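You operate a simulated robot arm through the tools that you are given. There is no shell and no other tool. Be economical: measure what you need, move in short steps, check, and stop when the job is done.

You run a simulated two-armed robot. Do the job below in one go: nothing can be reset, and whatever is moved stays where it is left.

TASK
On the top of the desk, fold the rag in half.

The check looks at the end state, three seconds after you hand in, the way a careful person would. Anything else that was tipped, shoved, dropped, spilled or broken makes it a failure. Flat cloth is picked up by pressing the open fingertips on it (5 to 10 N) and closing them slowly along it; thin cloth reads only 2 to 8 mm in the jaws.

THE ROBOT
Two 7-joint arms with two-finger parallel grippers on one trunk, on a base that drives. Base frame: it is fixed to the floor where the robot stands at the start and does not move with it; the origin is under the middle of the robot, x ahead of it, y to its left, z up; the surface under the hand at the start is at about z = 0.76. Lengths are in m, angles in degrees, forces in N, time in s.
The left shoulder is at the start at [0.05, 0.168, 1.057], the right one opposite. With the tool pointing down near the work surface each hand reaches from about 0.22 to 0.66 m from the robot's upright axis, wherever it stands, measured 20 degrees to its own side. Places, roughly: top of the desk [0.6, 0.5, 0.8]. Payload 1.57 kg a hand.
Tool frame (each hand has its own): the origin (TCP) lies between the finger pads and is the grasp point; the fingertips stand 0.03 m ahead of it; z points along the fingers, y is the line along which they close. The gripper opens to 0.08 m. The fingers are 0.017 m wide and 0.012 m thick; the gripper's body (0.04 by 0.082 m) begins 0.08 m behind the TCP.
Orientation is that of the tool frame in the base frame, as [roll, pitch, yaw] about the fixed x, y, z axes, in that order (R = Rz(yaw) Ry(pitch) Rx(roll)). With the fingers straight down and closing along the base's y, the tool's x points along the base's -x, its y along +y and its z along -z.

THE INTERFACE
- The arms move only by the tool arm_command. It takes "left_steps", "right_steps" or both (then of equal length, played together; a hand with none holds still); each is a list of rows, each a list of 2 entries, a list of its own where there are three numbers: the shift along the tool's x, y, z in m, then the turn, a rotation vector about the tool's x, y, z in degrees. In form: [[[x, y, z], [ax, ay, az]], ...]. A call has 1 to 10 rows; each row is the pose to reach, as a shift and turn from the pose commanded when the call began, along the tool's axes at that moment. "left_claw" and "right_claw" are, for a hand that has rows, the finger opening in m, from 0 to 0.08, set as the call begins (left out, the last holds). A row lasts 0.2 s, in which the tool goes at most 0.05 m and 8.6 degrees; a call with a longer step from one row to the next is refused whole, and so is a gripper value outside its range. Where a pose cannot be reached the arm comes as near as it can. A force on the tool above 40 N (or 10 N above the force at the start of the call, whichever is more), or a blocked arm, ends the call early, and 0.2 s more pass. The fingers move at their own pace (about 0.045 m/s each) and stop on an object; they squeeze with about 32 N. The grip force told is the motor's: it shows also when the fingers shut on nothing. Time passes only in rows, and 0.2 s behind the last, so rows that repeat a pose let the fingers close. It gives the time, the measured TCP pose, the force on the tool (base axes), the opening and the grip force at its end, in the units of the frame above (readings bear some noise), with the torque about the TCP (base axes, N m) and any sound that the robot's microphone picked up.
- Cameras (640 x 400 px; columns grow to the right, rows downward): "scene" is now at [0.1213, 0.0023, 1.2493]; the picture's right is [0.03, -1.00, 0.00], its down [-0.73, -0.02, -0.68] and it looks along [0.68, 0.02, -0.73] (base axes); focal length 280 px, centre (320, 200). "left" rides on the left gripper at [0.072, 0.007, -0.122] in its tool frame; the picture's right is [-0.09, 1.00, 0.00], its down [-0.84, -0.08, -0.54] and it looks along [-0.54, -0.05, 0.84] (tool axes); focal length 238 px, centre (320, 200). "right" rides on the right gripper at [0.072, -0.007, -0.122] in its tool frame; the picture's right is [0.09, 1.00, 0.00], its down [-0.84, 0.08, -0.54] and it looks along [-0.54, 0.05, 0.84] (tool axes); focal length 238 px, centre (320, 200). There is no depth. A picture from a camera that has moved, and an enlarged one, comes with that camera's place and axes in the base frame and with its lens.
- snapshot(camera): a new picture of that camera. It takes no simulated time.
- move_column(by): slides the trunk up (or, below 0, down) by that many m; the arms and the scene camera ride with it, the base frame stays. It gives what a move gives, with no picture.
- steer(legs): drives the robot by 1 to 6 legs, each [ahead, left, turn to the left] in m, m and degrees, along the robot's own axes; the way and the turn of a leg run together, so that a leg with both is an arc; at most 1.5 m and 180 degrees a leg. The arms and the cameras ride along, it lands a little off, and it stops where it bumps. It gives what a move gives.
- turn_head(pan, tilt): turns the head with the scene camera to pan (to the left, within 80 degrees either way) and tilt (down, from -29 to 69), counted from straight ahead of the robot. It gives what a move gives.
- close_up(camera, box): a new picture of the part [left, top, right, bottom] of that camera's present view, enlarged. It takes no simulated time.
- hand_in(): hands the job in; it is judged then, once.

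Go step by step. Nothing tells you exact positions but the pictures and the camera data: compare them with the known pose of the tool, close in by small moves and look again before you grip or let go. The budget is 120 turns and 100 pictures, counting those below and the enlarged ones. Unless the task says otherwise, let go and move clear before handing in, and close with one line.

The tools are called after "Emit:" by a JSON object that holds its "method" and its "body". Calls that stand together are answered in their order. arm_command: Moves the arms, as the interface text tells. Its arguments: {"type":"object","properties":{"left_steps":{"type":"array"},"left_claw":{"type":"number"},"right_steps":{"type":"array"},"right_claw":{"type":"number"}},"required":[]} The other tools are called the same way: move_column (by) slides the trunk up or down; steer (legs) drives the base; turn_head (pan, tilt) turns the head that bears the scene camera; snapshot (camera) takes a picture; close_up (camera, box) takes an enlarged picture of a part of a camera's view; hand_in () hands the job in.

At the start:

```text
t: 0.0
left_tool_pos: [0.4417, 0.2077, 1.0201]
left_tcp_rot: [179.9, 0.0, -179.9]
left_contact_force: [0.0, -0.2, -0.6]
left_wrist_torque: [-0.01, 0.04, -0.01]
left_gripper_width: 0.08
left_grasp_force: 0.0
right_tool_pos: [0.4761, -0.1495, 0.9628]
right_tcp_rot: [179.9, 0.1, -180.0]
right_contact_force: [0.9, 0.4, 0.4]
right_wrist_torque: [0.01, 0.01, -0.02]
right_gripper_width: 0.0798
right_grasp_force: 0.0
trunk travel left (down, up): [-0.225, 0.218]
robot x, y, heading: [-0.0006, -0.0008, -0.1]
head pan, tilt: [1.8, 46.9]
```

scene: 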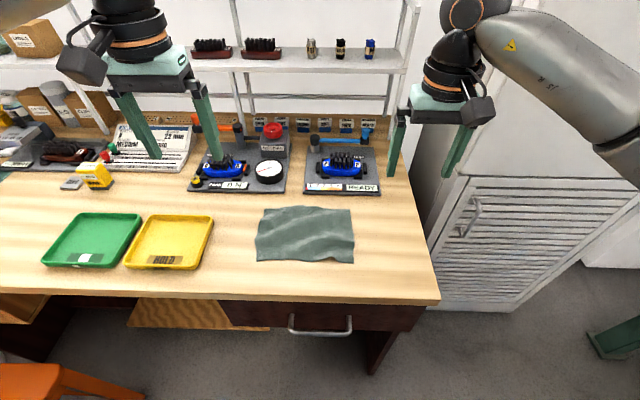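
right: 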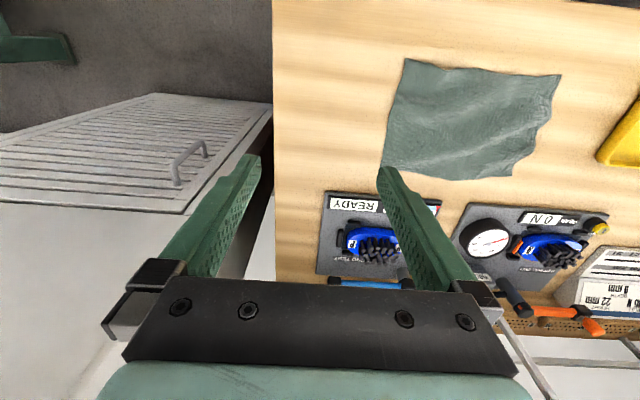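
left: 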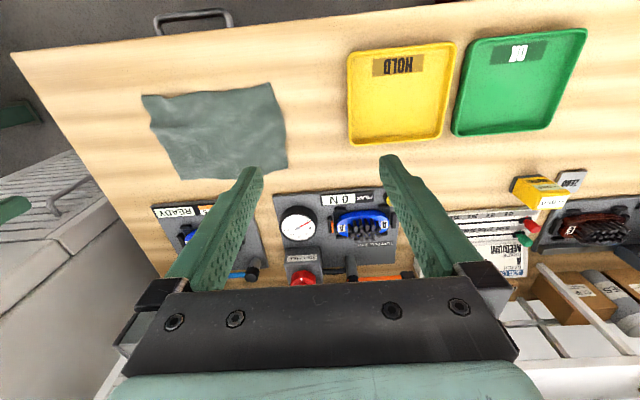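

The rag lies at about x 0.41–0.55, y −0.06–0.14 on the desk, just in front of the two fixtures. I plan to take the two near corners, one in each hand, and carry them over to the far edge. First I'll look closer.

Emit:
{"method": "close_up", "body": {"camera": "scene", "box": [230, 180, 390, 280]}}

```text
4.00 times, centred on (310, 230) of scene
camera zoom: at [0.1213, 0.0023, 1.2493], right [0.03, -1.0, 0.0], down [-0.73, -0.02, -0.68], along [0.68, 0.02, -0.73], focal length 1120 px, centre (360, 80)
```

zoom: 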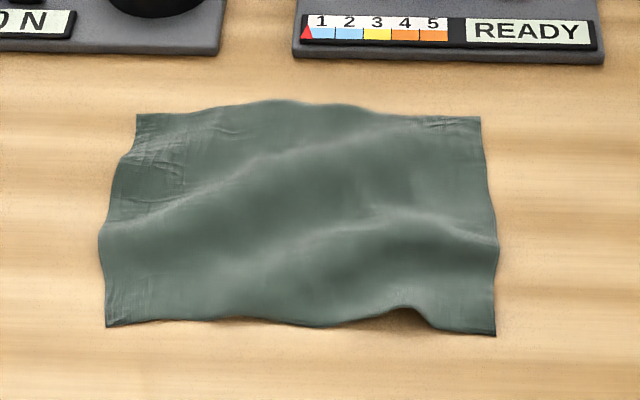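

I take the rag's corners to be near-left (0.407, 0.137), near-right (0.407, −0.056), far-left (0.545, 0.145) and far-right (0.549, −0.055). Both hands now go above the near corners with the fingers partly open.

Emit:
{"method": "arm_command", "body": {"left_steps": [[[0.004, -0.017, 0.032], [0, 0, 0]], [[0.008, -0.034, 0.063], [0, 0, 0]], [[0.012, -0.051, 0.095], [0, 0, 0]], [[0.016, -0.069, 0.127], [0, 0, 0]], [[0.02, -0.086, 0.158], [0, 0, 0]], [[0.0237, -0.103, 0.18], [0, 0, 0]], [[0.0237, -0.103, 0.18], [0, 0, 0]]], "right_steps": [[[0.01, 0.02, 0.02], [0, 0, 0]], [[0.02, 0.041, 0.04], [0, 0, 0]], [[0.03, 0.062, 0.06], [0, 0, 0]], [[0.04, 0.083, 0.08], [0, 0, 0]], [[0.05, 0.104, 0.1], [0, 0, 0]], [[0.058, 0.1245, 0.123], [0, 0, 0]], [[0.058, 0.1245, 0.123], [0, 0, 0]]], "left_claw": 0.04, "right_claw": 0.04}}

Emit:
{"method": "snapshot", "body": {"camera": "scene"}}

Emit:
{"method": "snapshot", "body": {"camera": "left"}}

Emit:
{"method": "snapshot", "body": {"camera": "right"}}

```text
t: 1.6
left_tool_pos: [0.4188, 0.1039, 0.838]
left_tcp_rot: [-180.0, -0.1, -179.9]
left_contact_force: [0.2, -1.2, -0.7]
left_wrist_torque: [-0.03, 0.02, -0.01]
left_gripper_width: 0.0399
left_grasp_force: 0.2
right_tool_pos: [0.4185, -0.025, 0.8412]
right_tcp_rot: [179.9, -0.1, 180.0]
right_contact_force: [-0.4, -0.3, -0.1]
right_wrist_torque: [-0.02, 0.0, 0.03]
right_gripper_width: 0.0399
right_grasp_force: 0.0
trunk travel left (down, up): [-0.225, 0.218]
robot x, y, heading: [-0.002, 0.0005, 0.0]
head pan, tilt: [1.8, 46.9]
```

```text
95 pictures are left
camera scene: at [0.1213, 0.0023, 1.2493], right [0.03, -1.0, 0.0], down [-0.73, -0.02, -0.68], along [0.68, 0.02, -0.73], focal length 280 px, centre (320, 200)
```

scene: 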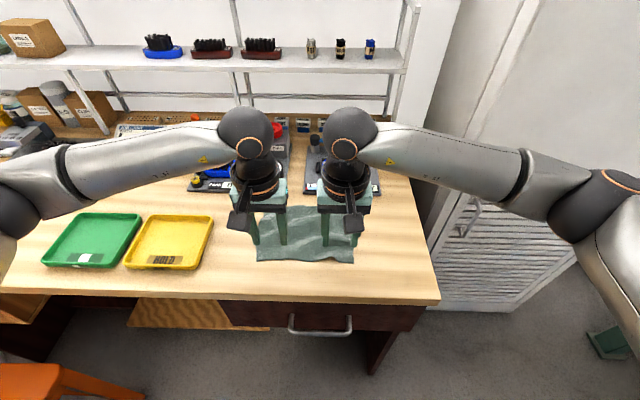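

```text
94 pictures are left
camera left: at [0.3464, 0.1108, 0.9604], right [0.09, 1.0, 0.0], down [0.84, -0.08, 0.54], along [0.54, -0.05, -0.84], focal length 238 px, centre (320, 200)
```

left: 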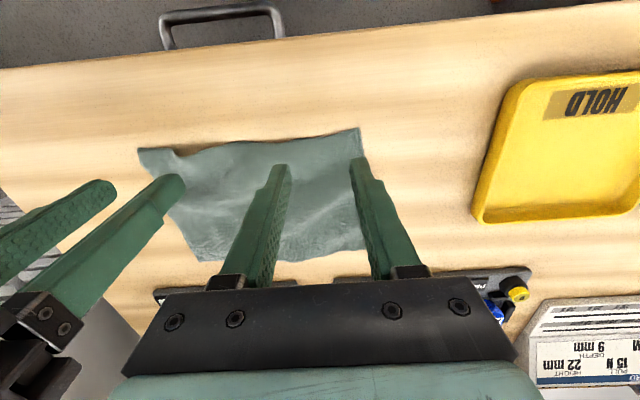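

```text
93 pictures are left
camera right: at [0.3456, -0.0327, 0.9618], right [-0.09, 1.0, 0.0], down [0.84, 0.08, 0.54], along [0.54, 0.05, -0.84], focal length 238 px, centre (320, 200)
```

right: 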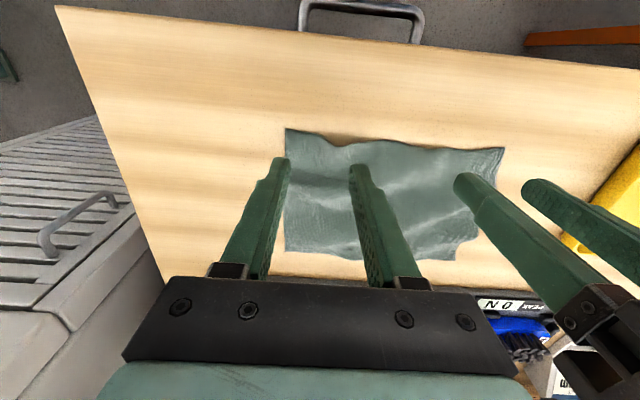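

The fingers sit above the near corners as planned; only the right hand needs to go about 6 mm inward. Next I lower both hands to just above the cloth.

Emit:
{"method": "arm_command", "body": {"left_steps": [[[0.001, -0.002, 0.015], [0, 0, 0]], [[0.001, -0.002, 0.03], [0, 0, 0]], [[0.001, -0.002, 0.036], [0, 0, 0]], [[0.001, -0.002, 0.039], [0, 0, 0]]], "right_steps": [[[0.001, 0.006, 0.017], [0, 0, 0]], [[0.001, 0.006, 0.033], [0, 0, 0]], [[0.001, 0.006, 0.039], [0, 0, 0]], [[0.001, 0.006, 0.042], [0, 0, 0]]]}}

Emit:
{"method": "snapshot", "body": {"camera": "left"}}

Emit:
{"method": "snapshot", "body": {"camera": "right"}}

```text
t: 2.6
left_tool_pos: [0.4171, 0.1016, 0.7997]
left_tcp_rot: [-180.0, 0.0, -179.9]
left_contact_force: [-0.5, 0.5, -0.4]
left_wrist_torque: [-0.05, 0.02, -0.01]
left_gripper_width: 0.04
left_grasp_force: 0.1
right_tool_pos: [0.418, -0.019, 0.7979]
right_tcp_rot: [180.0, 0.0, 179.9]
right_contact_force: [-0.1, 0.4, 0.0]
right_wrist_torque: [0.01, 0.01, 0.01]
right_gripper_width: 0.0404
right_grasp_force: 0.1
trunk travel left (down, up): [-0.225, 0.218]
robot x, y, heading: [-0.0001, 0.0008, -0.1]
head pan, tilt: [1.8, 46.9]
```

```text
92 pictures are left
camera left: at [0.3456, 0.1093, 0.9216], right [0.09, 1.0, 0.0], down [0.84, -0.08, 0.54], along [0.54, -0.05, -0.84], focal length 238 px, centre (320, 200)
```

left: 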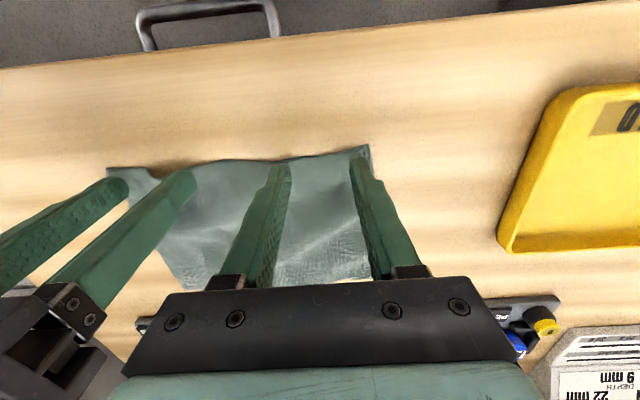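

```text
91 pictures are left
camera right: at [0.3446, -0.0269, 0.9201], right [-0.09, 1.0, 0.0], down [0.84, 0.08, 0.54], along [0.54, 0.05, -0.84], focal length 238 px, centre (320, 200)
```

right: 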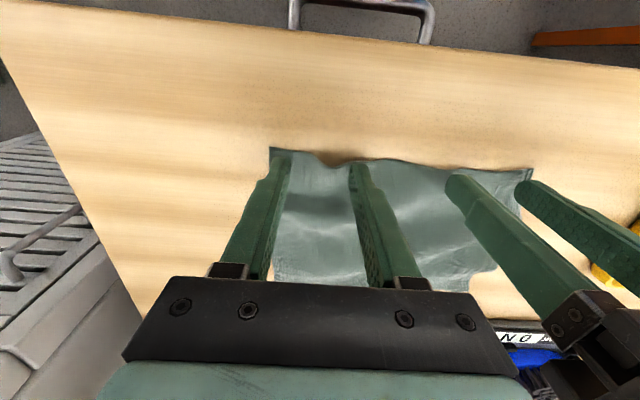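

Both hands are on line, with the tips about 8 mm above the desk. I press down in small steps and watch the force.

Emit:
{"method": "arm_command", "body": {"left_steps": [[[0, 0, 0.003], [0, 0, 0]], [[0, 0, 0.006], [0, 0, 0]], [[0, 0, 0.008], [0, 0, 0]]], "right_steps": [[[0, 0, 0.002], [0, 0, 0]], [[0, 0, 0.004], [0, 0, 0]], [[0, 0, 0.006], [0, 0, 0]]]}}

```text
t: 3.4
left_tool_pos: [0.4169, 0.1032, 0.7921]
left_tcp_rot: [179.9, 0.1, -179.9]
left_contact_force: [0.4, 0.2, -0.8]
left_wrist_torque: [0.03, -0.01, -0.02]
left_gripper_width: 0.0399
left_grasp_force: 0.0
right_tool_pos: [0.4173, -0.019, 0.7928]
right_tcp_rot: [180.0, 0.0, 179.9]
right_contact_force: [0.1, -0.4, 0.6]
right_wrist_torque: [-0.01, 0.04, 0.01]
right_gripper_width: 0.04
right_grasp_force: 0.0
trunk travel left (down, up): [-0.225, 0.218]
robot x, y, heading: [-0.0017, -0.0003, 0.2]
head pan, tilt: [1.8, 46.9]
```

Emit:
{"method": "arm_command", "body": {"left_steps": [[[0, 0, 0.001], [0, 0, 0]], [[0, 0, 0.002], [0, 0, 0]], [[0, 0, 0.003], [0, 0, 0]]], "right_steps": [[[0, 0, 0.001], [0, 0, 0]], [[0, 0, 0.002], [0, 0, 0]], [[0, 0, 0.003], [0, 0, 0]]]}}

```text
t: 4.2
left_tool_pos: [0.4166, 0.1027, 0.7914]
left_tcp_rot: [180.0, 0.2, -179.8]
left_contact_force: [-2.0, 3.0, 13.4]
left_wrist_torque: [0.15, 0.02, 0.06]
left_gripper_width: 0.0402
left_grasp_force: 0.4
right_tool_pos: [0.4185, -0.0189, 0.7914]
right_tcp_rot: [179.9, 0.2, -180.0]
right_contact_force: [0.9, -0.1, 9.7]
right_wrist_torque: [-0.05, -0.03, -0.01]
right_gripper_width: 0.0401
right_grasp_force: 0.1
trunk travel left (down, up): [-0.225, 0.218]
robot x, y, heading: [-0.0015, 0.0037, -0.2]
head pan, tilt: [1.8, 46.9]
```

The tips are in contact, with left at 13 N and right at 10 N. I ease both off slightly and start closing in steps.

Emit:
{"method": "arm_command", "body": {"left_steps": [[[0, 0, -0.0008], [0, 0, 0]], [[0, 0, -0.0008], [0, 0, 0]]], "right_steps": [[[0, 0, -0.0003], [0, 0, 0]], [[0, 0, -0.0003], [0, 0, 0]]], "left_claw": 0.032, "right_claw": 0.032}}

Emit:
{"method": "arm_command", "body": {"left_steps": [[[0, 0, 0], [0, 0, 0]], [[0, 0, 0], [0, 0, 0]]], "right_steps": [[[0, 0, 0], [0, 0, 0]], [[0, 0, 0], [0, 0, 0]]], "left_claw": 0.024, "right_claw": 0.024}}

Emit:
{"method": "snapshot", "body": {"camera": "left"}}

Emit:
{"method": "snapshot", "body": {"camera": "right"}}

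```text
t: 4.8
left_tool_pos: [0.4172, 0.1016, 0.792]
left_tcp_rot: [-179.9, 0.2, -179.9]
left_contact_force: [2.1, -1.3, 12.0]
left_wrist_torque: [0.06, -0.09, 0.0]
left_gripper_width: 0.0319
left_grasp_force: 0.1
right_tool_pos: [0.4176, -0.0182, 0.7914]
right_tcp_rot: [179.9, 0.2, 179.9]
right_contact_force: [0.6, 1.0, 13.9]
right_wrist_torque: [0.01, -0.01, 0.0]
right_gripper_width: 0.0316
right_grasp_force: 0.0
trunk travel left (down, up): [-0.225, 0.218]
robot x, y, heading: [-0.0028, 0.0022, -0.1]
head pan, tilt: [1.8, 46.9]
```

```text
t: 5.4
left_tool_pos: [0.4178, 0.1022, 0.7911]
left_tcp_rot: [-179.9, 0.2, -179.8]
left_contact_force: [0.4, -2.5, 13.5]
left_wrist_torque: [0.0, -0.02, 0.0]
left_gripper_width: 0.0244
left_grasp_force: 0.2
right_tool_pos: [0.4163, -0.0187, 0.7927]
right_tcp_rot: [179.9, 0.3, 180.0]
right_contact_force: [0.2, 1.7, 17.9]
right_wrist_torque: [0.04, -0.05, -0.04]
right_gripper_width: 0.0252
right_grasp_force: 0.1
trunk travel left (down, up): [-0.225, 0.218]
robot x, y, heading: [0.0006, 0.0024, 0.1]
head pan, tilt: [1.8, 46.9]
```

```text
90 pictures are left
camera left: at [0.3443, 0.1089, 0.9127], right [0.09, 1.0, 0.0], down [0.84, -0.08, 0.54], along [0.54, -0.05, -0.84], focal length 238 px, centre (320, 200)
```

left: 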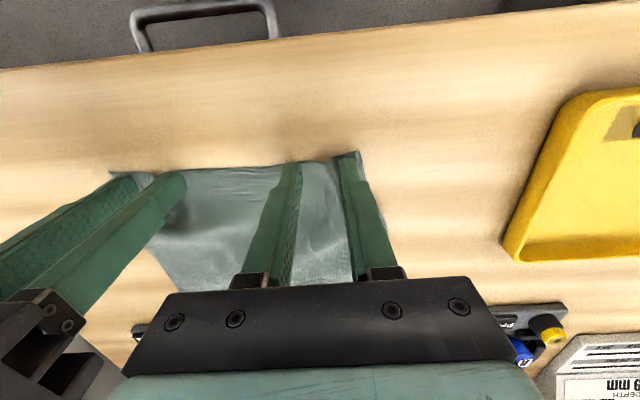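

```text
89 pictures are left
camera right: at [0.3434, -0.0271, 0.9129], right [-0.09, 1.0, 0.0], down [0.84, 0.08, 0.54], along [0.54, 0.05, -0.84], focal length 238 px, centre (320, 200)
```

right: 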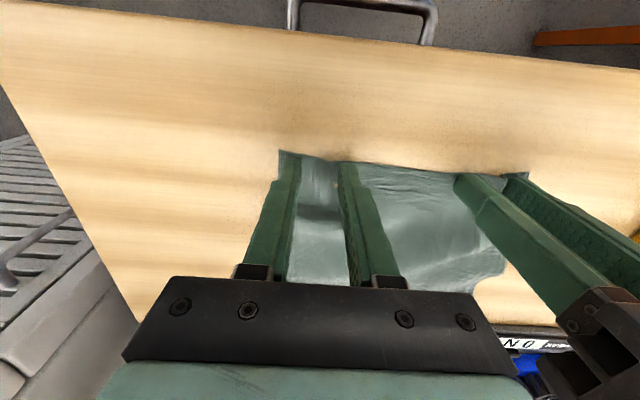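

The cloth is bunching up between the fingers as it should, but the force is a bit high. I ease off a little and keep closing.

Emit:
{"method": "arm_command", "body": {"left_steps": [[[0, 0, -0.0006], [0, 0, 0]], [[0, 0, -0.0006], [0, 0, 0]]], "right_steps": [[[0, 0, -0.0011], [0, 0, 0]], [[0, 0, -0.0011], [0, 0, 0]]], "left_claw": 0.017, "right_claw": 0.017}}

Emit:
{"method": "arm_command", "body": {"left_steps": [[[0, 0, -0.0004], [0, 0, 0]], [[0, 0, -0.0004], [0, 0, 0]]], "right_steps": [[[0, 0, -0.0004], [0, 0, 0]], [[0, 0, -0.0004], [0, 0, 0]]], "left_claw": 0.01, "right_claw": 0.01}}

Emit:
{"method": "arm_command", "body": {"left_steps": [[[0, 0, -0.0003], [0, 0, 0]], [[0, 0, -0.0003], [0, 0, 0]], [[0, 0, -0.0003], [0, 0, 0]]], "right_steps": [[[0, 0, -0.0003], [0, 0, 0]], [[0, 0, -0.0003], [0, 0, 0]], [[0, 0, -0.0003], [0, 0, 0]]], "left_claw": 0.0, "right_claw": 0.0}}

Emit:
{"method": "snapshot", "body": {"camera": "left"}}

Emit:
{"method": "snapshot", "body": {"camera": "right"}}

```text
t: 6.0
left_tool_pos: [0.4155, 0.1025, 0.7925]
left_tcp_rot: [-180.0, 0.1, -179.8]
left_contact_force: [0.4, -2.4, 10.5]
left_wrist_torque: [-0.09, -0.08, 0.0]
left_gripper_width: 0.0177
left_grasp_force: 0.4
right_tool_pos: [0.4169, -0.0188, 0.7917]
right_tcp_rot: [180.0, 0.0, 180.0]
right_contact_force: [-1.2, 2.8, 13.1]
right_wrist_torque: [0.07, -0.01, -0.04]
right_gripper_width: 0.0164
right_grasp_force: 0.0
trunk travel left (down, up): [-0.225, 0.218]
robot x, y, heading: [-0.0037, 0.0011, 0.2]
head pan, tilt: [1.8, 46.9]
```

```text
t: 6.6
left_tool_pos: [0.4168, 0.103, 0.7912]
left_tcp_rot: [179.9, 0.0, -179.9]
left_contact_force: [-1.1, -1.7, 9.7]
left_wrist_torque: [-0.06, 0.03, 0.0]
left_gripper_width: 0.0111
left_grasp_force: 0.1
right_tool_pos: [0.4181, -0.0182, 0.7921]
right_tcp_rot: [179.9, 0.0, 180.0]
right_contact_force: [-1.0, 2.6, 8.3]
right_wrist_torque: [0.09, -0.01, -0.03]
right_gripper_width: 0.0114
right_grasp_force: 3.0
trunk travel left (down, up): [-0.225, 0.218]
robot x, y, heading: [-0.0023, 0.0026, 0.2]
head pan, tilt: [1.8, 46.9]
```

```text
t: 7.4
left_tool_pos: [0.4174, 0.1018, 0.7925]
left_tcp_rot: [-179.9, 0.1, -179.9]
left_contact_force: [1.2, -5.4, 5.9]
left_wrist_torque: [-0.14, -0.05, 0.04]
left_gripper_width: 0.0028
left_grasp_force: 23.7
right_tool_pos: [0.4154, -0.019, 0.7914]
right_tcp_rot: [179.9, 0.0, -179.9]
right_contact_force: [-0.3, 6.6, 4.5]
right_wrist_torque: [0.2, 0.02, 0.04]
right_gripper_width: 0.0058
right_grasp_force: 26.0
trunk travel left (down, up): [-0.225, 0.218]
robot x, y, heading: [-0.0035, 0.0008, -0.1]
head pan, tilt: [1.8, 46.9]
```

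```text
88 pictures are left
camera left: at [0.345, 0.109, 0.913], right [0.09, 1.0, 0.0], down [0.84, -0.08, 0.54], along [0.54, -0.05, -0.84], focal length 238 px, centre (320, 200)
```

left: 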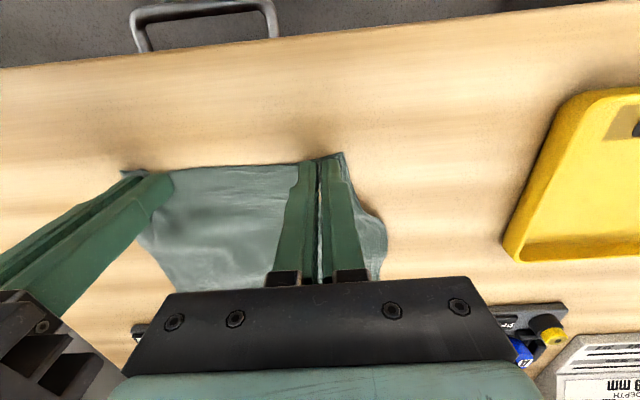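

```text
87 pictures are left
camera right: at [0.344, -0.0269, 0.9134], right [-0.09, 1.0, 0.0], down [0.84, 0.08, 0.54], along [0.54, 0.05, -0.84], focal length 238 px, centre (320, 200)
```

right: 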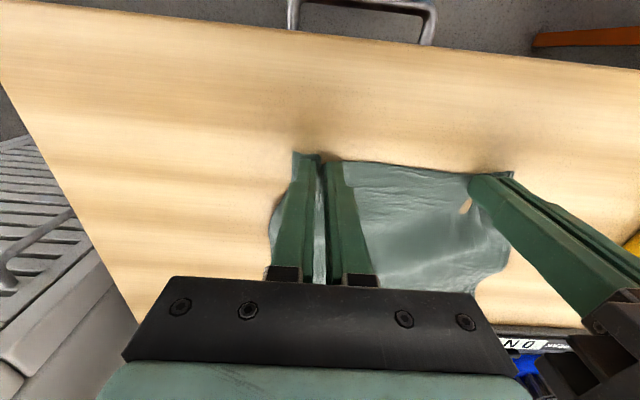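

Both hands hold a ridge of cloth (2.8 and 5.8 mm), and the edge between them is a bit taut. I lift a little, moving the hands slightly inward to slacken it, and check.

Emit:
{"method": "arm_command", "body": {"left_steps": [[[0, -0.001, -0.008], [0, 0, 0]], [[-0.003, -0.002, -0.016], [0, 0, 0]], [[-0.006, -0.003, -0.024], [0, 0, 0]], [[-0.01, -0.003, -0.032], [0, 0, 0]]], "right_steps": [[[0, 0.001, -0.008], [0, 0, 0]], [[-0.003, 0.002, -0.016], [0, 0, 0]], [[-0.006, 0.003, -0.024], [0, 0, 0]], [[-0.01, 0.003, -0.032], [0, 0, 0]]]}}

Emit:
{"method": "snapshot", "body": {"camera": "scene"}}

Emit:
{"method": "snapshot", "body": {"camera": "right"}}

Emit:
{"method": "snapshot", "body": {"camera": "left"}}

```text
t: 8.4
left_tool_pos: [0.4267, 0.099, 0.8245]
left_tcp_rot: [-179.9, 0.0, -179.9]
left_contact_force: [0.1, -0.6, 0.5]
left_wrist_torque: [-0.02, -0.01, 0.0]
left_gripper_width: 0.0022
left_grasp_force: 23.8
right_tool_pos: [0.4282, -0.0168, 0.8223]
right_tcp_rot: [180.0, 0.0, 179.8]
right_contact_force: [0.4, -0.1, -0.2]
right_wrist_torque: [0.0, -0.03, 0.01]
right_gripper_width: 0.0028
right_grasp_force: 24.1
trunk travel left (down, up): [-0.225, 0.218]
robot x, y, heading: [0.0007, 0.001, -0.2]
head pan, tilt: [1.8, 46.9]
```

```text
86 pictures are left
camera scene: at [0.1213, 0.0023, 1.2493], right [0.03, -1.0, 0.0], down [-0.73, -0.02, -0.68], along [0.68, 0.02, -0.73], focal length 280 px, centre (320, 200)
```

scene: 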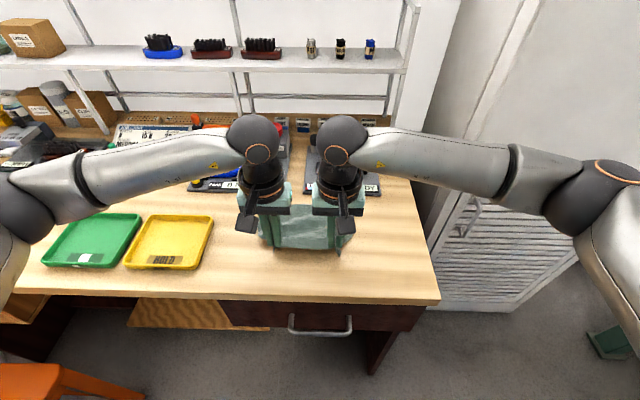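

```text
85 pictures are left
camera right: at [0.3548, -0.0244, 0.9452], right [-0.09, 1.0, 0.0], down [0.84, 0.08, 0.54], along [0.54, 0.05, -0.84], focal length 238 px, centre (320, 200)
```

right: 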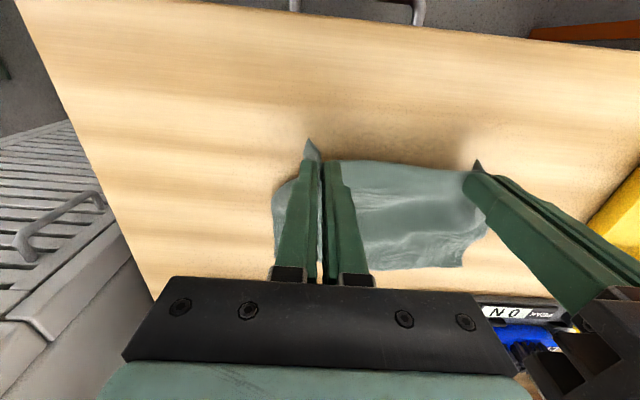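

```text
84 pictures are left
camera left: at [0.3552, 0.1061, 0.9448], right [0.09, 1.0, 0.0], down [0.84, -0.08, 0.54], along [0.54, -0.05, -0.84], focal length 238 px, centre (320, 200)
```

left: 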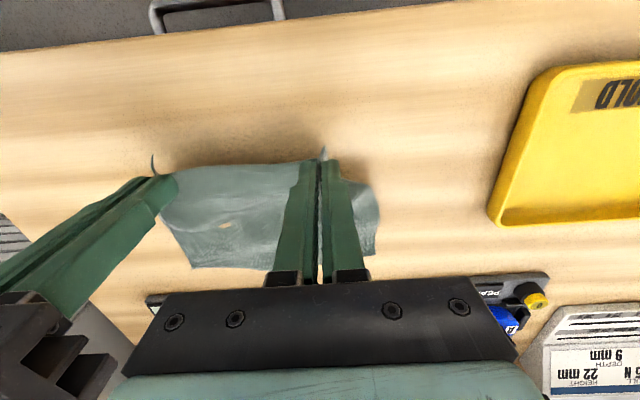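

Both corners are held securely. Carrying the edge forward would leave it turned back under the fingers. So I'll lift the rag until it hangs, lay the free half on the desk, and then fold the held edge back over it toward the robot, so it lies naturally.

Emit:
{"method": "arm_command", "body": {"left_steps": [[[-0.004, 0, -0.015], [0, 0, 0]], [[-0.008, 0, -0.03], [0, 0, 0]], [[-0.012, 0, -0.045], [0, 0, 0]], [[-0.016, 0, -0.06], [0, 0, 0]], [[-0.02, 0, -0.075], [0, 0, 0]], [[-0.02, 0, -0.09], [0, 0, 0]], [[-0.02, 0, -0.105], [0, 0, 0]], [[-0.02, 0, -0.12], [0, 0, 0]], [[-0.02, 0, -0.12], [0, 0, 0]]], "right_steps": [[[-0.004, 0, -0.015], [0, 0, 0]], [[-0.008, 0, -0.03], [0, 0, 0]], [[-0.012, 0, -0.045], [0, 0, 0]], [[-0.016, 0, -0.06], [0, 0, 0]], [[-0.02, 0, -0.075], [0, 0, 0]], [[-0.02, 0, -0.09], [0, 0, 0]], [[-0.02, 0, -0.105], [0, 0, 0]], [[-0.02, 0, -0.12], [0, 0, 0]], [[-0.02, 0, -0.12], [0, 0, 0]]]}}

Emit:
{"method": "snapshot", "body": {"camera": "scene"}}

Emit:
{"method": "snapshot", "body": {"camera": "left"}}

```text
t: 10.4
left_tool_pos: [0.448, 0.1, 0.9432]
left_tcp_rot: [-180.0, 0.1, -179.9]
left_contact_force: [-0.3, 0.8, -0.5]
left_wrist_torque: [0.05, 0.01, 0.0]
left_gripper_width: 0.0026
left_grasp_force: 23.6
right_tool_pos: [0.4469, -0.0156, 0.9433]
right_tcp_rot: [179.9, -0.1, -180.0]
right_contact_force: [-0.5, -0.3, -0.2]
right_wrist_torque: [0.01, 0.03, -0.03]
right_gripper_width: 0.0028
right_grasp_force: 24.0
trunk travel left (down, up): [-0.225, 0.218]
robot x, y, heading: [-0.0023, 0.001, 0.1]
head pan, tilt: [1.8, 46.9]
```

```text
83 pictures are left
camera scene: at [0.1213, 0.0023, 1.2493], right [0.03, -1.0, 0.0], down [-0.73, -0.02, -0.68], along [0.68, 0.02, -0.73], focal length 280 px, centre (320, 200)
```

scene: 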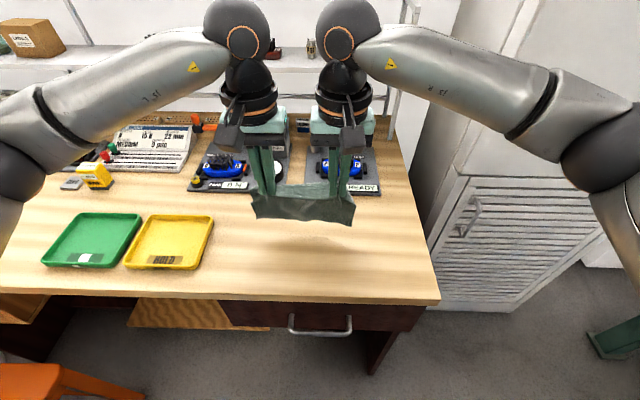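

```text
82 pictures are left
camera left: at [0.3754, 0.1062, 1.0652], right [0.09, 1.0, 0.0], down [0.84, -0.08, 0.54], along [0.54, -0.05, -0.84], focal length 238 px, centre (320, 200)
```

left: 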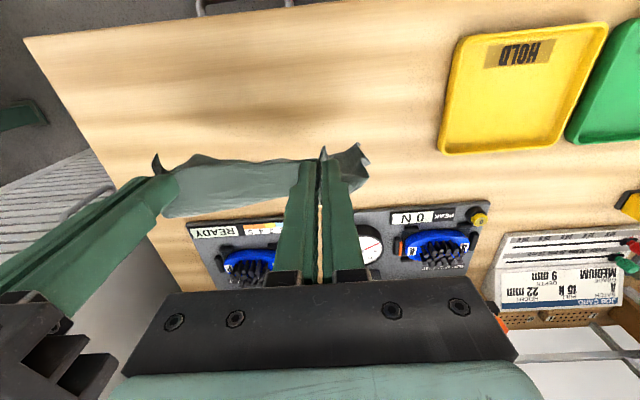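

Emit:
{"method": "close_up", "body": {"camera": "scene", "box": [230, 150, 390, 250]}}

```text
4.00 times, centred on (310, 200) of scene
camera zoom: at [0.1213, 0.0023, 1.2493], right [0.03, -1.0, 0.0], down [-0.73, -0.02, -0.68], along [0.68, 0.02, -0.73], focal length 1120 px, centre (360, 200)
```

zoom: 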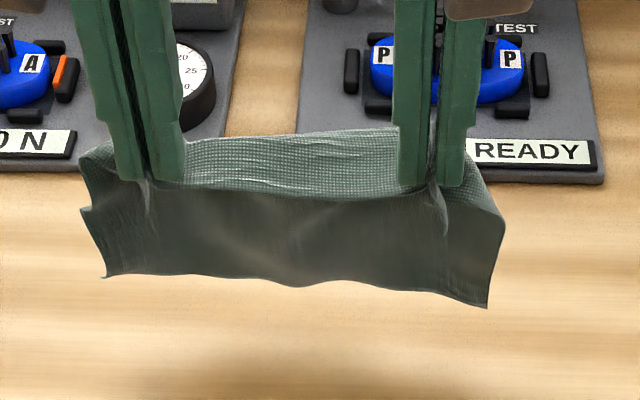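

The rag hangs with its natural bulge away from the robot and its free edge a few cm above the desk, which suits the plan. I move back 3 cm for clearance from the fixtures and lower until the free edge touches.

Emit:
{"method": "arm_command", "body": {"left_steps": [[[0.01, 0, 0], [0, 0, 0]], [[0.02, 0, 0], [0, 0, 0]], [[0.03, 0, 0], [0, 0, 0]], [[0.03, 0, 0.01], [0, 0, 0]], [[0.03, 0, 0.02], [0, 0, 0]], [[0.03, 0, 0.03], [0, 0, 0]], [[0.03, 0, 0.04], [0, 0, 0]], [[0.03, 0, 0.048], [0, 0, 0]], [[0.03, 0, 0.048], [0, 0, 0]]], "right_steps": [[[0.01, 0, 0], [0, 0, 0]], [[0.02, 0, 0], [0, 0, 0]], [[0.03, 0, 0], [0, 0, 0]], [[0.03, 0, 0.01], [0, 0, 0]], [[0.03, 0, 0.02], [0, 0, 0]], [[0.03, 0, 0.03], [0, 0, 0]], [[0.03, 0, 0.04], [0, 0, 0]], [[0.03, 0, 0.048], [0, 0, 0]], [[0.03, 0, 0.048], [0, 0, 0]]]}}

Emit:
{"method": "close_up", "body": {"camera": "scene", "box": [230, 170, 390, 270]}}

Emit:
{"method": "snapshot", "body": {"camera": "right"}}

```text
t: 12.4
left_tool_pos: [0.4176, 0.0992, 0.8959]
left_tcp_rot: [179.9, 0.0, -179.9]
left_contact_force: [0.1, -0.3, -0.5]
left_wrist_torque: [-0.04, -0.01, 0.04]
left_gripper_width: 0.0024
left_grasp_force: 23.3
right_tool_pos: [0.4174, -0.0153, 0.8956]
right_tcp_rot: [179.9, -0.1, 180.0]
right_contact_force: [1.0, 0.9, -0.3]
right_wrist_torque: [-0.01, -0.01, -0.01]
right_gripper_width: 0.003
right_grasp_force: 24.1
trunk travel left (down, up): [-0.225, 0.218]
robot x, y, heading: [-0.0065, 0.0023, 0.3]
head pan, tilt: [1.8, 46.9]
```

```text
4.00 times, centred on (310, 220) of scene
camera zoom: at [0.1213, 0.0023, 1.2493], right [0.03, -1.0, 0.0], down [-0.73, -0.02, -0.68], along [0.68, 0.02, -0.73], focal length 1120 px, centre (360, 120)
```

zoom: 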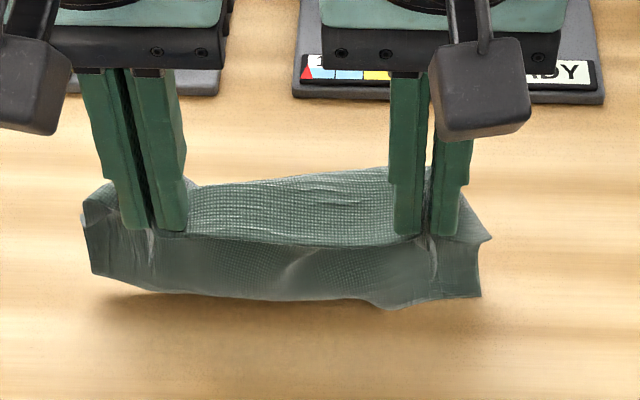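

```text
79 pictures are left
camera right: at [0.345, -0.0239, 1.0176], right [-0.09, 1.0, 0.0], down [0.84, 0.08, 0.54], along [0.54, 0.05, -0.84], focal length 238 px, centre (320, 200)
```

right: 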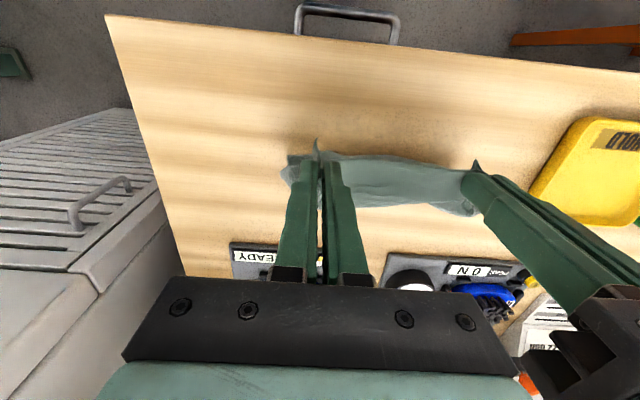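

The free edge is at about x 0.445 and just reaching the desk. I lower further while moving forward so that the free half lies down pointing away from the robot.

Emit:
{"method": "arm_command", "body": {"left_steps": [[[-0.004, 0, 0.006], [0, 0, 0]], [[-0.009, 0, 0.012], [0, 0, 0]], [[-0.014, 0, 0.018], [0, 0, 0]], [[-0.02, 0, 0.024], [0, 0, 0]], [[-0.026, 0, 0.03], [0, 0, 0]], [[-0.03, 0, 0.036], [0, 0, 0]]], "right_steps": [[[-0.004, 0, 0.006], [0, 0, 0]], [[-0.009, 0, 0.012], [0, 0, 0]], [[-0.014, 0, 0.018], [0, 0, 0]], [[-0.02, 0, 0.024], [0, 0, 0]], [[-0.026, 0, 0.03], [0, 0, 0]], [[-0.03, 0, 0.036], [0, 0, 0]]]}}

Emit:
{"method": "close_up", "body": {"camera": "scene", "box": [230, 170, 390, 270]}}

Emit:
{"method": "snapshot", "body": {"camera": "right"}}

```text
t: 13.8
left_tool_pos: [0.4482, 0.0992, 0.8599]
left_tcp_rot: [-180.0, 0.0, -179.9]
left_contact_force: [0.0, -0.2, 0.0]
left_wrist_torque: [0.0, -0.03, 0.03]
left_gripper_width: 0.0023
left_grasp_force: 23.4
right_tool_pos: [0.4472, -0.0167, 0.8588]
right_tcp_rot: [-180.0, 0.0, -180.0]
right_contact_force: [-0.1, -0.2, -0.2]
right_wrist_torque: [0.02, -0.02, -0.03]
right_gripper_width: 0.0028
right_grasp_force: 23.8
trunk travel left (down, up): [-0.225, 0.218]
robot x, y, heading: [0.0009, -0.0013, -0.1]
head pan, tilt: [1.8, 46.9]
```

```text
4.00 times, centred on (310, 220) of scene
camera zoom: at [0.1214, 0.0023, 1.2493], right [0.03, -1.0, 0.0], down [-0.73, -0.02, -0.68], along [0.68, 0.02, -0.73], focal length 1120 px, centre (360, 120)
```

zoom: 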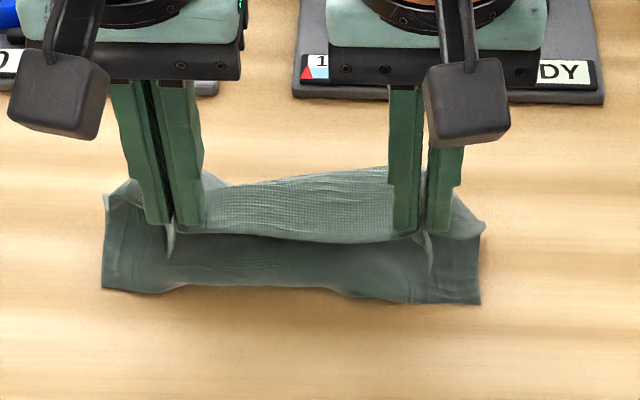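

```text
77 pictures are left
camera right: at [0.3749, -0.0239, 0.9811], right [-0.09, 1.0, 0.0], down [0.84, 0.08, 0.54], along [0.54, 0.05, -0.84], focal length 238 px, centre (320, 200)
```

right: 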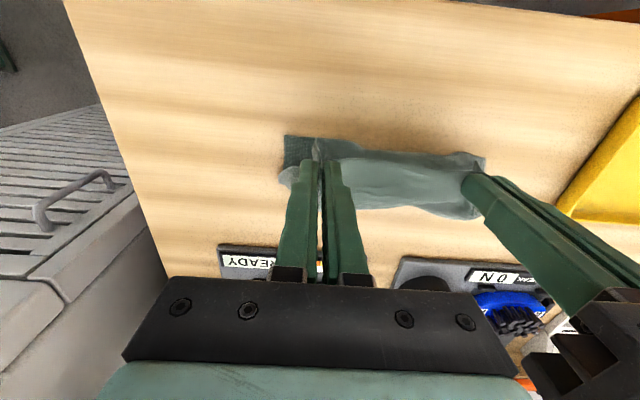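

The free edge stays put at x≈0.447 and its half is lying down. I go further forward and down, then look.

Emit:
{"method": "arm_command", "body": {"left_steps": [[[-0.006, 0, 0.004], [0, 0, 0]], [[-0.012, 0, 0.008], [0, 0, 0]], [[-0.018, 0, 0.013], [0, 0, 0]], [[-0.024, 0, 0.018], [0, 0, 0]], [[-0.028, 0, 0.024], [0, 0, 0]], [[-0.028, 0, 0.03], [0, 0, 0]]], "right_steps": [[[-0.006, 0, 0.004], [0, 0, 0]], [[-0.012, 0, 0.008], [0, 0, 0]], [[-0.018, 0, 0.013], [0, 0, 0]], [[-0.024, 0, 0.018], [0, 0, 0]], [[-0.028, 0, 0.024], [0, 0, 0]], [[-0.028, 0, 0.03], [0, 0, 0]]]}}

Emit:
{"method": "close_up", "body": {"camera": "scene", "box": [230, 170, 390, 270]}}

Emit:
{"method": "snapshot", "body": {"camera": "right"}}

Emit:
{"method": "snapshot", "body": {"camera": "left"}}

```text
t: 15.2
left_tool_pos: [0.4754, 0.0983, 0.8293]
left_tcp_rot: [-180.0, 0.0, -179.8]
left_contact_force: [0.8, -0.6, 1.2]
left_wrist_torque: [-0.01, 0.0, 0.03]
left_gripper_width: 0.0026
left_grasp_force: 23.8
right_tool_pos: [0.4757, -0.0171, 0.8307]
right_tcp_rot: [-179.9, 0.0, -180.0]
right_contact_force: [0.3, 0.6, -0.8]
right_wrist_torque: [0.06, 0.03, 0.0]
right_gripper_width: 0.0029
right_grasp_force: 23.9
trunk travel left (down, up): [-0.225, 0.218]
robot x, y, heading: [-0.0005, -0.0001, 0.2]
head pan, tilt: [1.8, 46.9]
```

```text
4.00 times, centred on (310, 220) of scene
camera zoom: at [0.1214, 0.0023, 1.2493], right [0.03, -1.0, 0.0], down [-0.73, -0.02, -0.68], along [0.68, 0.02, -0.73], focal length 1120 px, centre (360, 120)
```

zoom: 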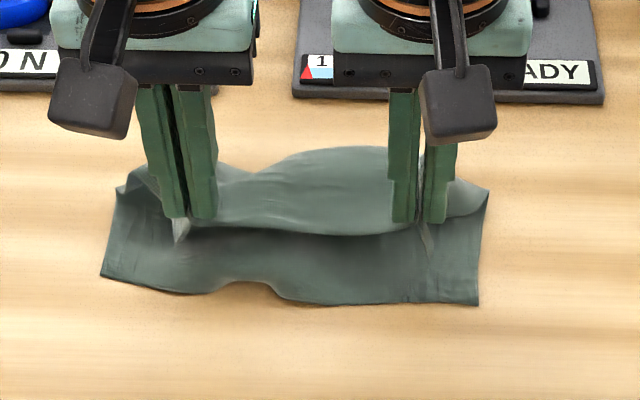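

```text
75 pictures are left
camera right: at [0.4031, -0.0239, 0.9511], right [-0.09, 1.0, 0.0], down [0.84, 0.08, 0.54], along [0.54, 0.05, -0.84], focal length 238 px, centre (320, 200)
```

right: 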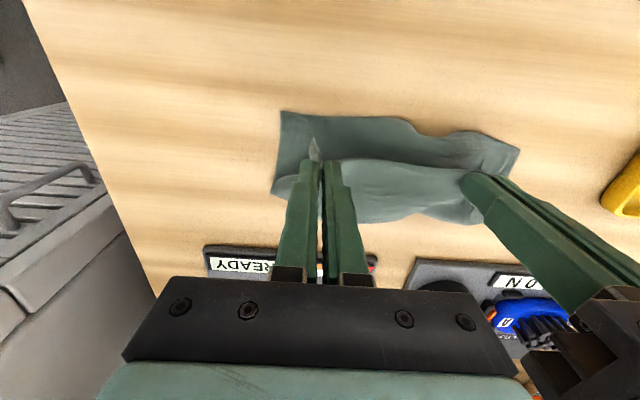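

```text
74 pictures are left
camera left: at [0.4035, 0.1061, 0.9505], right [0.09, 1.0, 0.0], down [0.84, -0.08, 0.54], along [0.54, -0.05, -0.84], focal length 238 px, centre (320, 200)
```

left: 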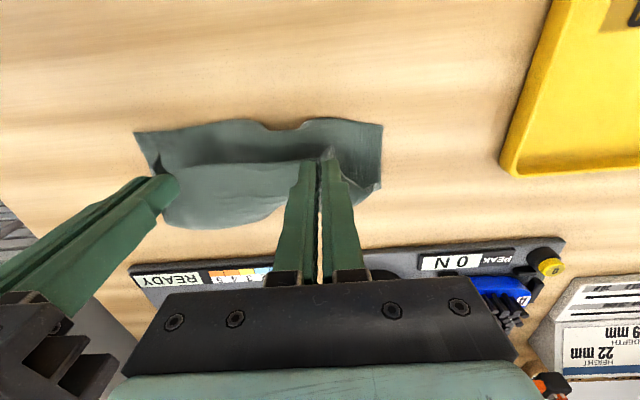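

The free edge runs from about (0.456, 0.150) on the left to (0.445, −0.048) on the right. I bring the held edge down onto it: left hand to x≈0.467, right hand to x≈0.456, both about 8 mm to the left.

Emit:
{"method": "arm_command", "body": {"left_steps": [[[0.002, 0.002, 0.006], [0, 0, 0]], [[0.004, 0.004, 0.012], [0, 0, 0]], [[0.006, 0.006, 0.018], [0, 0, 0]], [[0.008, 0.008, 0.024], [0, 0, 0]], [[0.008, 0.008, 0.03], [0, 0, 0]]], "right_steps": [[[0.005, 0.002, 0.006], [0, 0, 0]], [[0.01, 0.004, 0.012], [0, 0, 0]], [[0.015, 0.006, 0.018], [0, 0, 0]], [[0.019, 0.008, 0.024], [0, 0, 0]], [[0.019, 0.008, 0.031], [0, 0, 0]]]}}

Emit:
{"method": "close_up", "body": {"camera": "scene", "box": [230, 170, 390, 270]}}

Emit:
{"method": "snapshot", "body": {"camera": "right"}}

Emit:
{"method": "snapshot", "body": {"camera": "left"}}

```text
t: 16.4
left_tool_pos: [0.4675, 0.1083, 0.7983]
left_tcp_rot: [-180.0, 0.0, -179.9]
left_contact_force: [-0.5, -0.1, -0.6]
left_wrist_torque: [-0.01, 0.0, 0.0]
left_gripper_width: 0.0022
left_grasp_force: 23.8
right_tool_pos: [0.4572, -0.0076, 0.7984]
right_tcp_rot: [-179.9, 0.1, 179.9]
right_contact_force: [-1.0, -0.1, 0.1]
right_wrist_torque: [0.02, 0.01, -0.01]
right_gripper_width: 0.0029
right_grasp_force: 24.3
trunk travel left (down, up): [-0.225, 0.218]
robot x, y, heading: [0.0035, -0.0009, -0.1]
head pan, tilt: [1.8, 46.9]
```

```text
4.00 times, centred on (310, 220) of scene
camera zoom: at [0.1214, 0.0023, 1.2493], right [0.03, -1.0, 0.0], down [-0.73, -0.02, -0.68], along [0.68, 0.02, -0.73], focal length 1120 px, centre (360, 120)
```

zoom: 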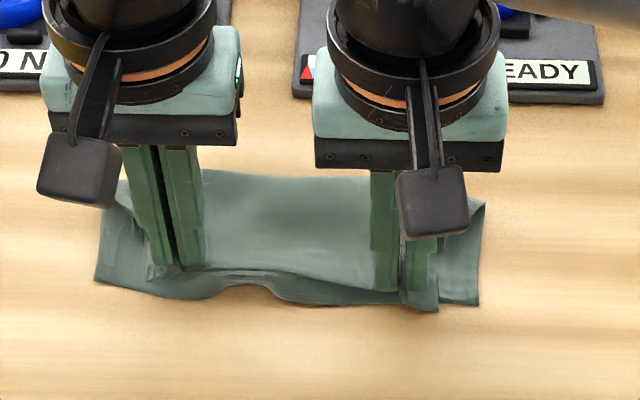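

```text
72 pictures are left
camera right: at [0.3834, -0.0161, 0.9198], right [-0.09, 1.0, 0.0], down [0.84, 0.08, 0.54], along [0.54, 0.05, -0.84], focal length 238 px, centre (320, 200)
```

right: 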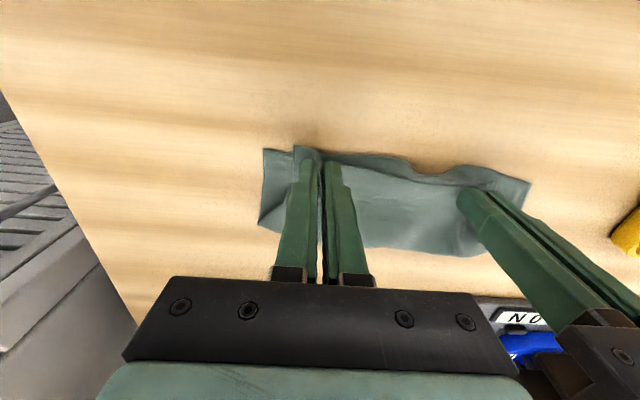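

```text
71 pictures are left
camera left: at [0.3952, 0.1146, 0.9204], right [0.09, 1.0, 0.0], down [0.84, -0.08, 0.54], along [0.54, -0.05, -0.84], focal length 238 px, centre (320, 200)
```

left: 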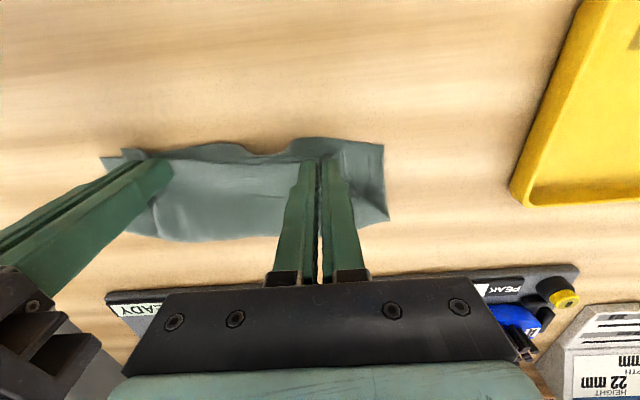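

The right side lines up, but the left held edge stops about 1 cm short of the free edge. I correct that and lower until the tips touch.

Emit:
{"method": "arm_command", "body": {"left_steps": [[[0.004, 0, 0], [0, 0, 0]], [[0.008, 0, 0], [0, 0, 0]], [[0.009, 0.001, 0.003], [0, 0, 0]], [[0.009, 0.002, 0.006], [0, 0, 0]]], "right_steps": [[[-0.002, -0.002, 0], [0, 0, 0]], [[-0.002, -0.004, 0], [0, 0, 0]], [[-0.002, -0.004, 0.003], [0, 0, 0]], [[-0.002, -0.004, 0.006], [0, 0, 0]]]}}

Emit:
{"method": "close_up", "body": {"camera": "scene", "box": [230, 170, 390, 270]}}

Emit:
{"method": "snapshot", "body": {"camera": "left"}}

```text
t: 17.4
left_tool_pos: [0.4573, 0.1086, 0.7951]
left_tcp_rot: [-179.9, 0.1, -179.9]
left_contact_force: [1.9, -6.7, 1.8]
left_wrist_torque: [-0.25, -0.02, 0.05]
left_gripper_width: 0.0024
left_grasp_force: 23.4
right_tool_pos: [0.4583, -0.0109, 0.7937]
right_tcp_rot: [179.9, 0.0, 180.0]
right_contact_force: [-0.8, 6.1, 2.8]
right_wrist_torque: [0.16, 0.0, 0.03]
right_gripper_width: 0.0029
right_grasp_force: 23.6
trunk travel left (down, up): [-0.225, 0.218]
robot x, y, heading: [-0.0001, 0.0026, 0.2]
head pan, tilt: [1.8, 46.9]
```

```text
4.00 times, centred on (310, 220) of scene
camera zoom: at [0.121, 0.0022, 1.2495], right [0.03, -1.0, 0.0], down [-0.73, -0.02, -0.68], along [0.68, 0.02, -0.73], focal length 1120 px, centre (360, 120)
```

zoom: 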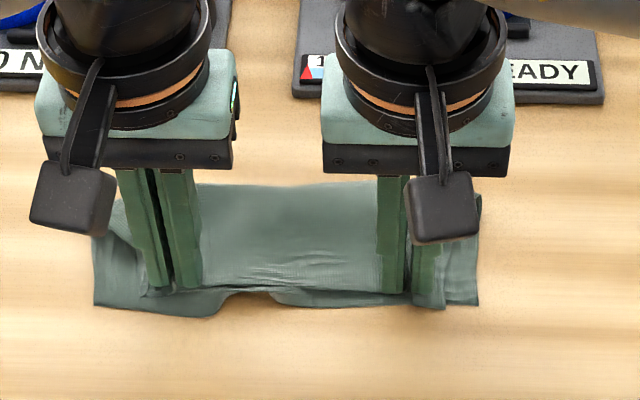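

```text
69 pictures are left
camera left: at [0.3857, 0.1161, 0.9153], right [0.09, 1.0, 0.0], down [0.84, -0.08, 0.54], along [0.54, -0.05, -0.84], focal length 238 px, centre (320, 200)
```

left: 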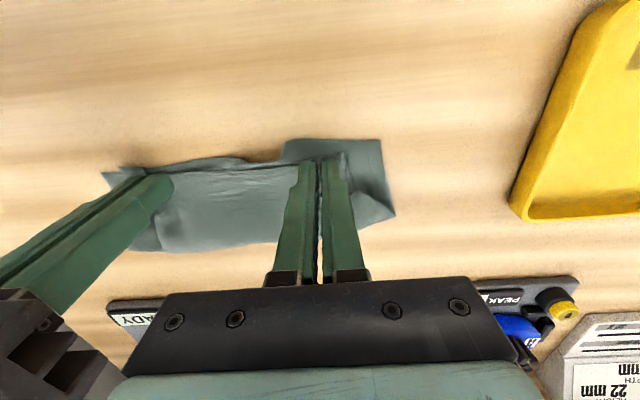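

The layers slid together, and the left top edge is still about 8 mm short. I lift the left hand a little, move it back 1 cm, slacken the edge, and set it down again.

Emit:
{"method": "arm_command", "body": {"left_steps": [[[0, -0.002, -0.008], [0, 0, 0]], [[0, -0.003, -0.016], [0, 0, 0]], [[0.005, -0.003, -0.016], [0, 0, 0]], [[0.01, -0.003, -0.014], [0, 0, 0]], [[0.012, -0.003, -0.008], [0, 0, 0]], [[0.012, -0.003, -0.001], [0, 0, 0]]], "right_steps": [[[0, 0.001, -0.001], [0, 0, 0]], [[0, 0.001, -0.002], [0, 0, 0]], [[0, 0.001, -0.002], [0, 0, 0]], [[0, 0.001, -0.002], [0, 0, 0]], [[0, 0.001, -0.001], [0, 0, 0]], [[0, 0.001, 0], [0, 0, 0]]]}}

Emit:
{"method": "close_up", "body": {"camera": "scene", "box": [230, 170, 390, 270]}}

Emit:
{"method": "snapshot", "body": {"camera": "left"}}

Emit:
{"method": "snapshot", "body": {"camera": "right"}}

```text
t: 18.8
left_tool_pos: [0.4463, 0.106, 0.7951]
left_tcp_rot: [-180.0, 0.2, -179.9]
left_contact_force: [1.9, -5.1, 1.1]
left_wrist_torque: [-0.15, -0.08, 0.04]
left_gripper_width: 0.0022
left_grasp_force: 23.7
right_tool_pos: [0.4592, -0.011, 0.7932]
right_tcp_rot: [179.8, 0.0, 179.9]
right_contact_force: [-1.5, 4.5, 3.9]
right_wrist_torque: [0.12, 0.01, 0.0]
right_gripper_width: 0.003
right_grasp_force: 24.0
trunk travel left (down, up): [-0.225, 0.218]
robot x, y, heading: [0.0012, 0.0009, -0.2]
head pan, tilt: [1.8, 46.9]
```

```text
4.00 times, centred on (310, 220) of scene
camera zoom: at [0.121, 0.0022, 1.2495], right [0.03, -1.0, 0.0], down [-0.73, -0.02, -0.68], along [0.68, 0.02, -0.73], focal length 1120 px, centre (360, 120)
```

zoom: 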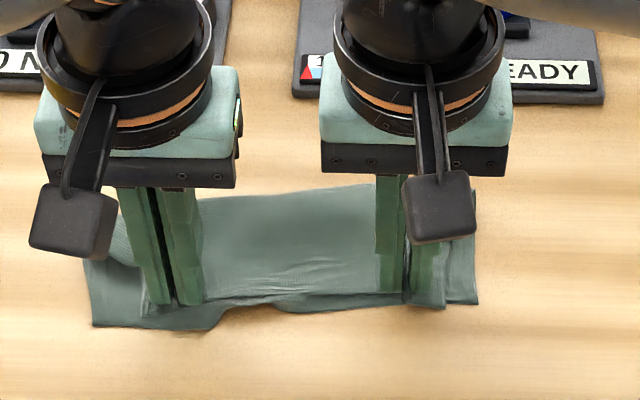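

```text
67 pictures are left
camera left: at [0.3741, 0.1133, 0.9164], right [0.09, 1.0, 0.0], down [0.84, -0.08, 0.54], along [0.54, -0.05, -0.84], focal length 238 px, centre (320, 200)
```

left: 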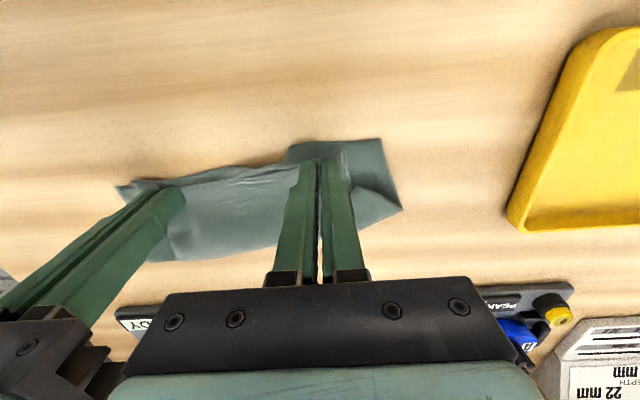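

```text
66 pictures are left
camera right: at [0.3856, -0.0188, 0.9145], right [-0.09, 1.0, 0.0], down [0.84, 0.08, 0.54], along [0.54, 0.05, -0.84], focal length 238 px, centre (320, 200)
```

right: 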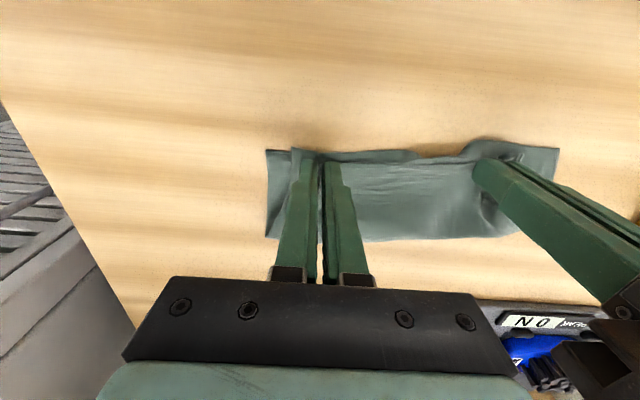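

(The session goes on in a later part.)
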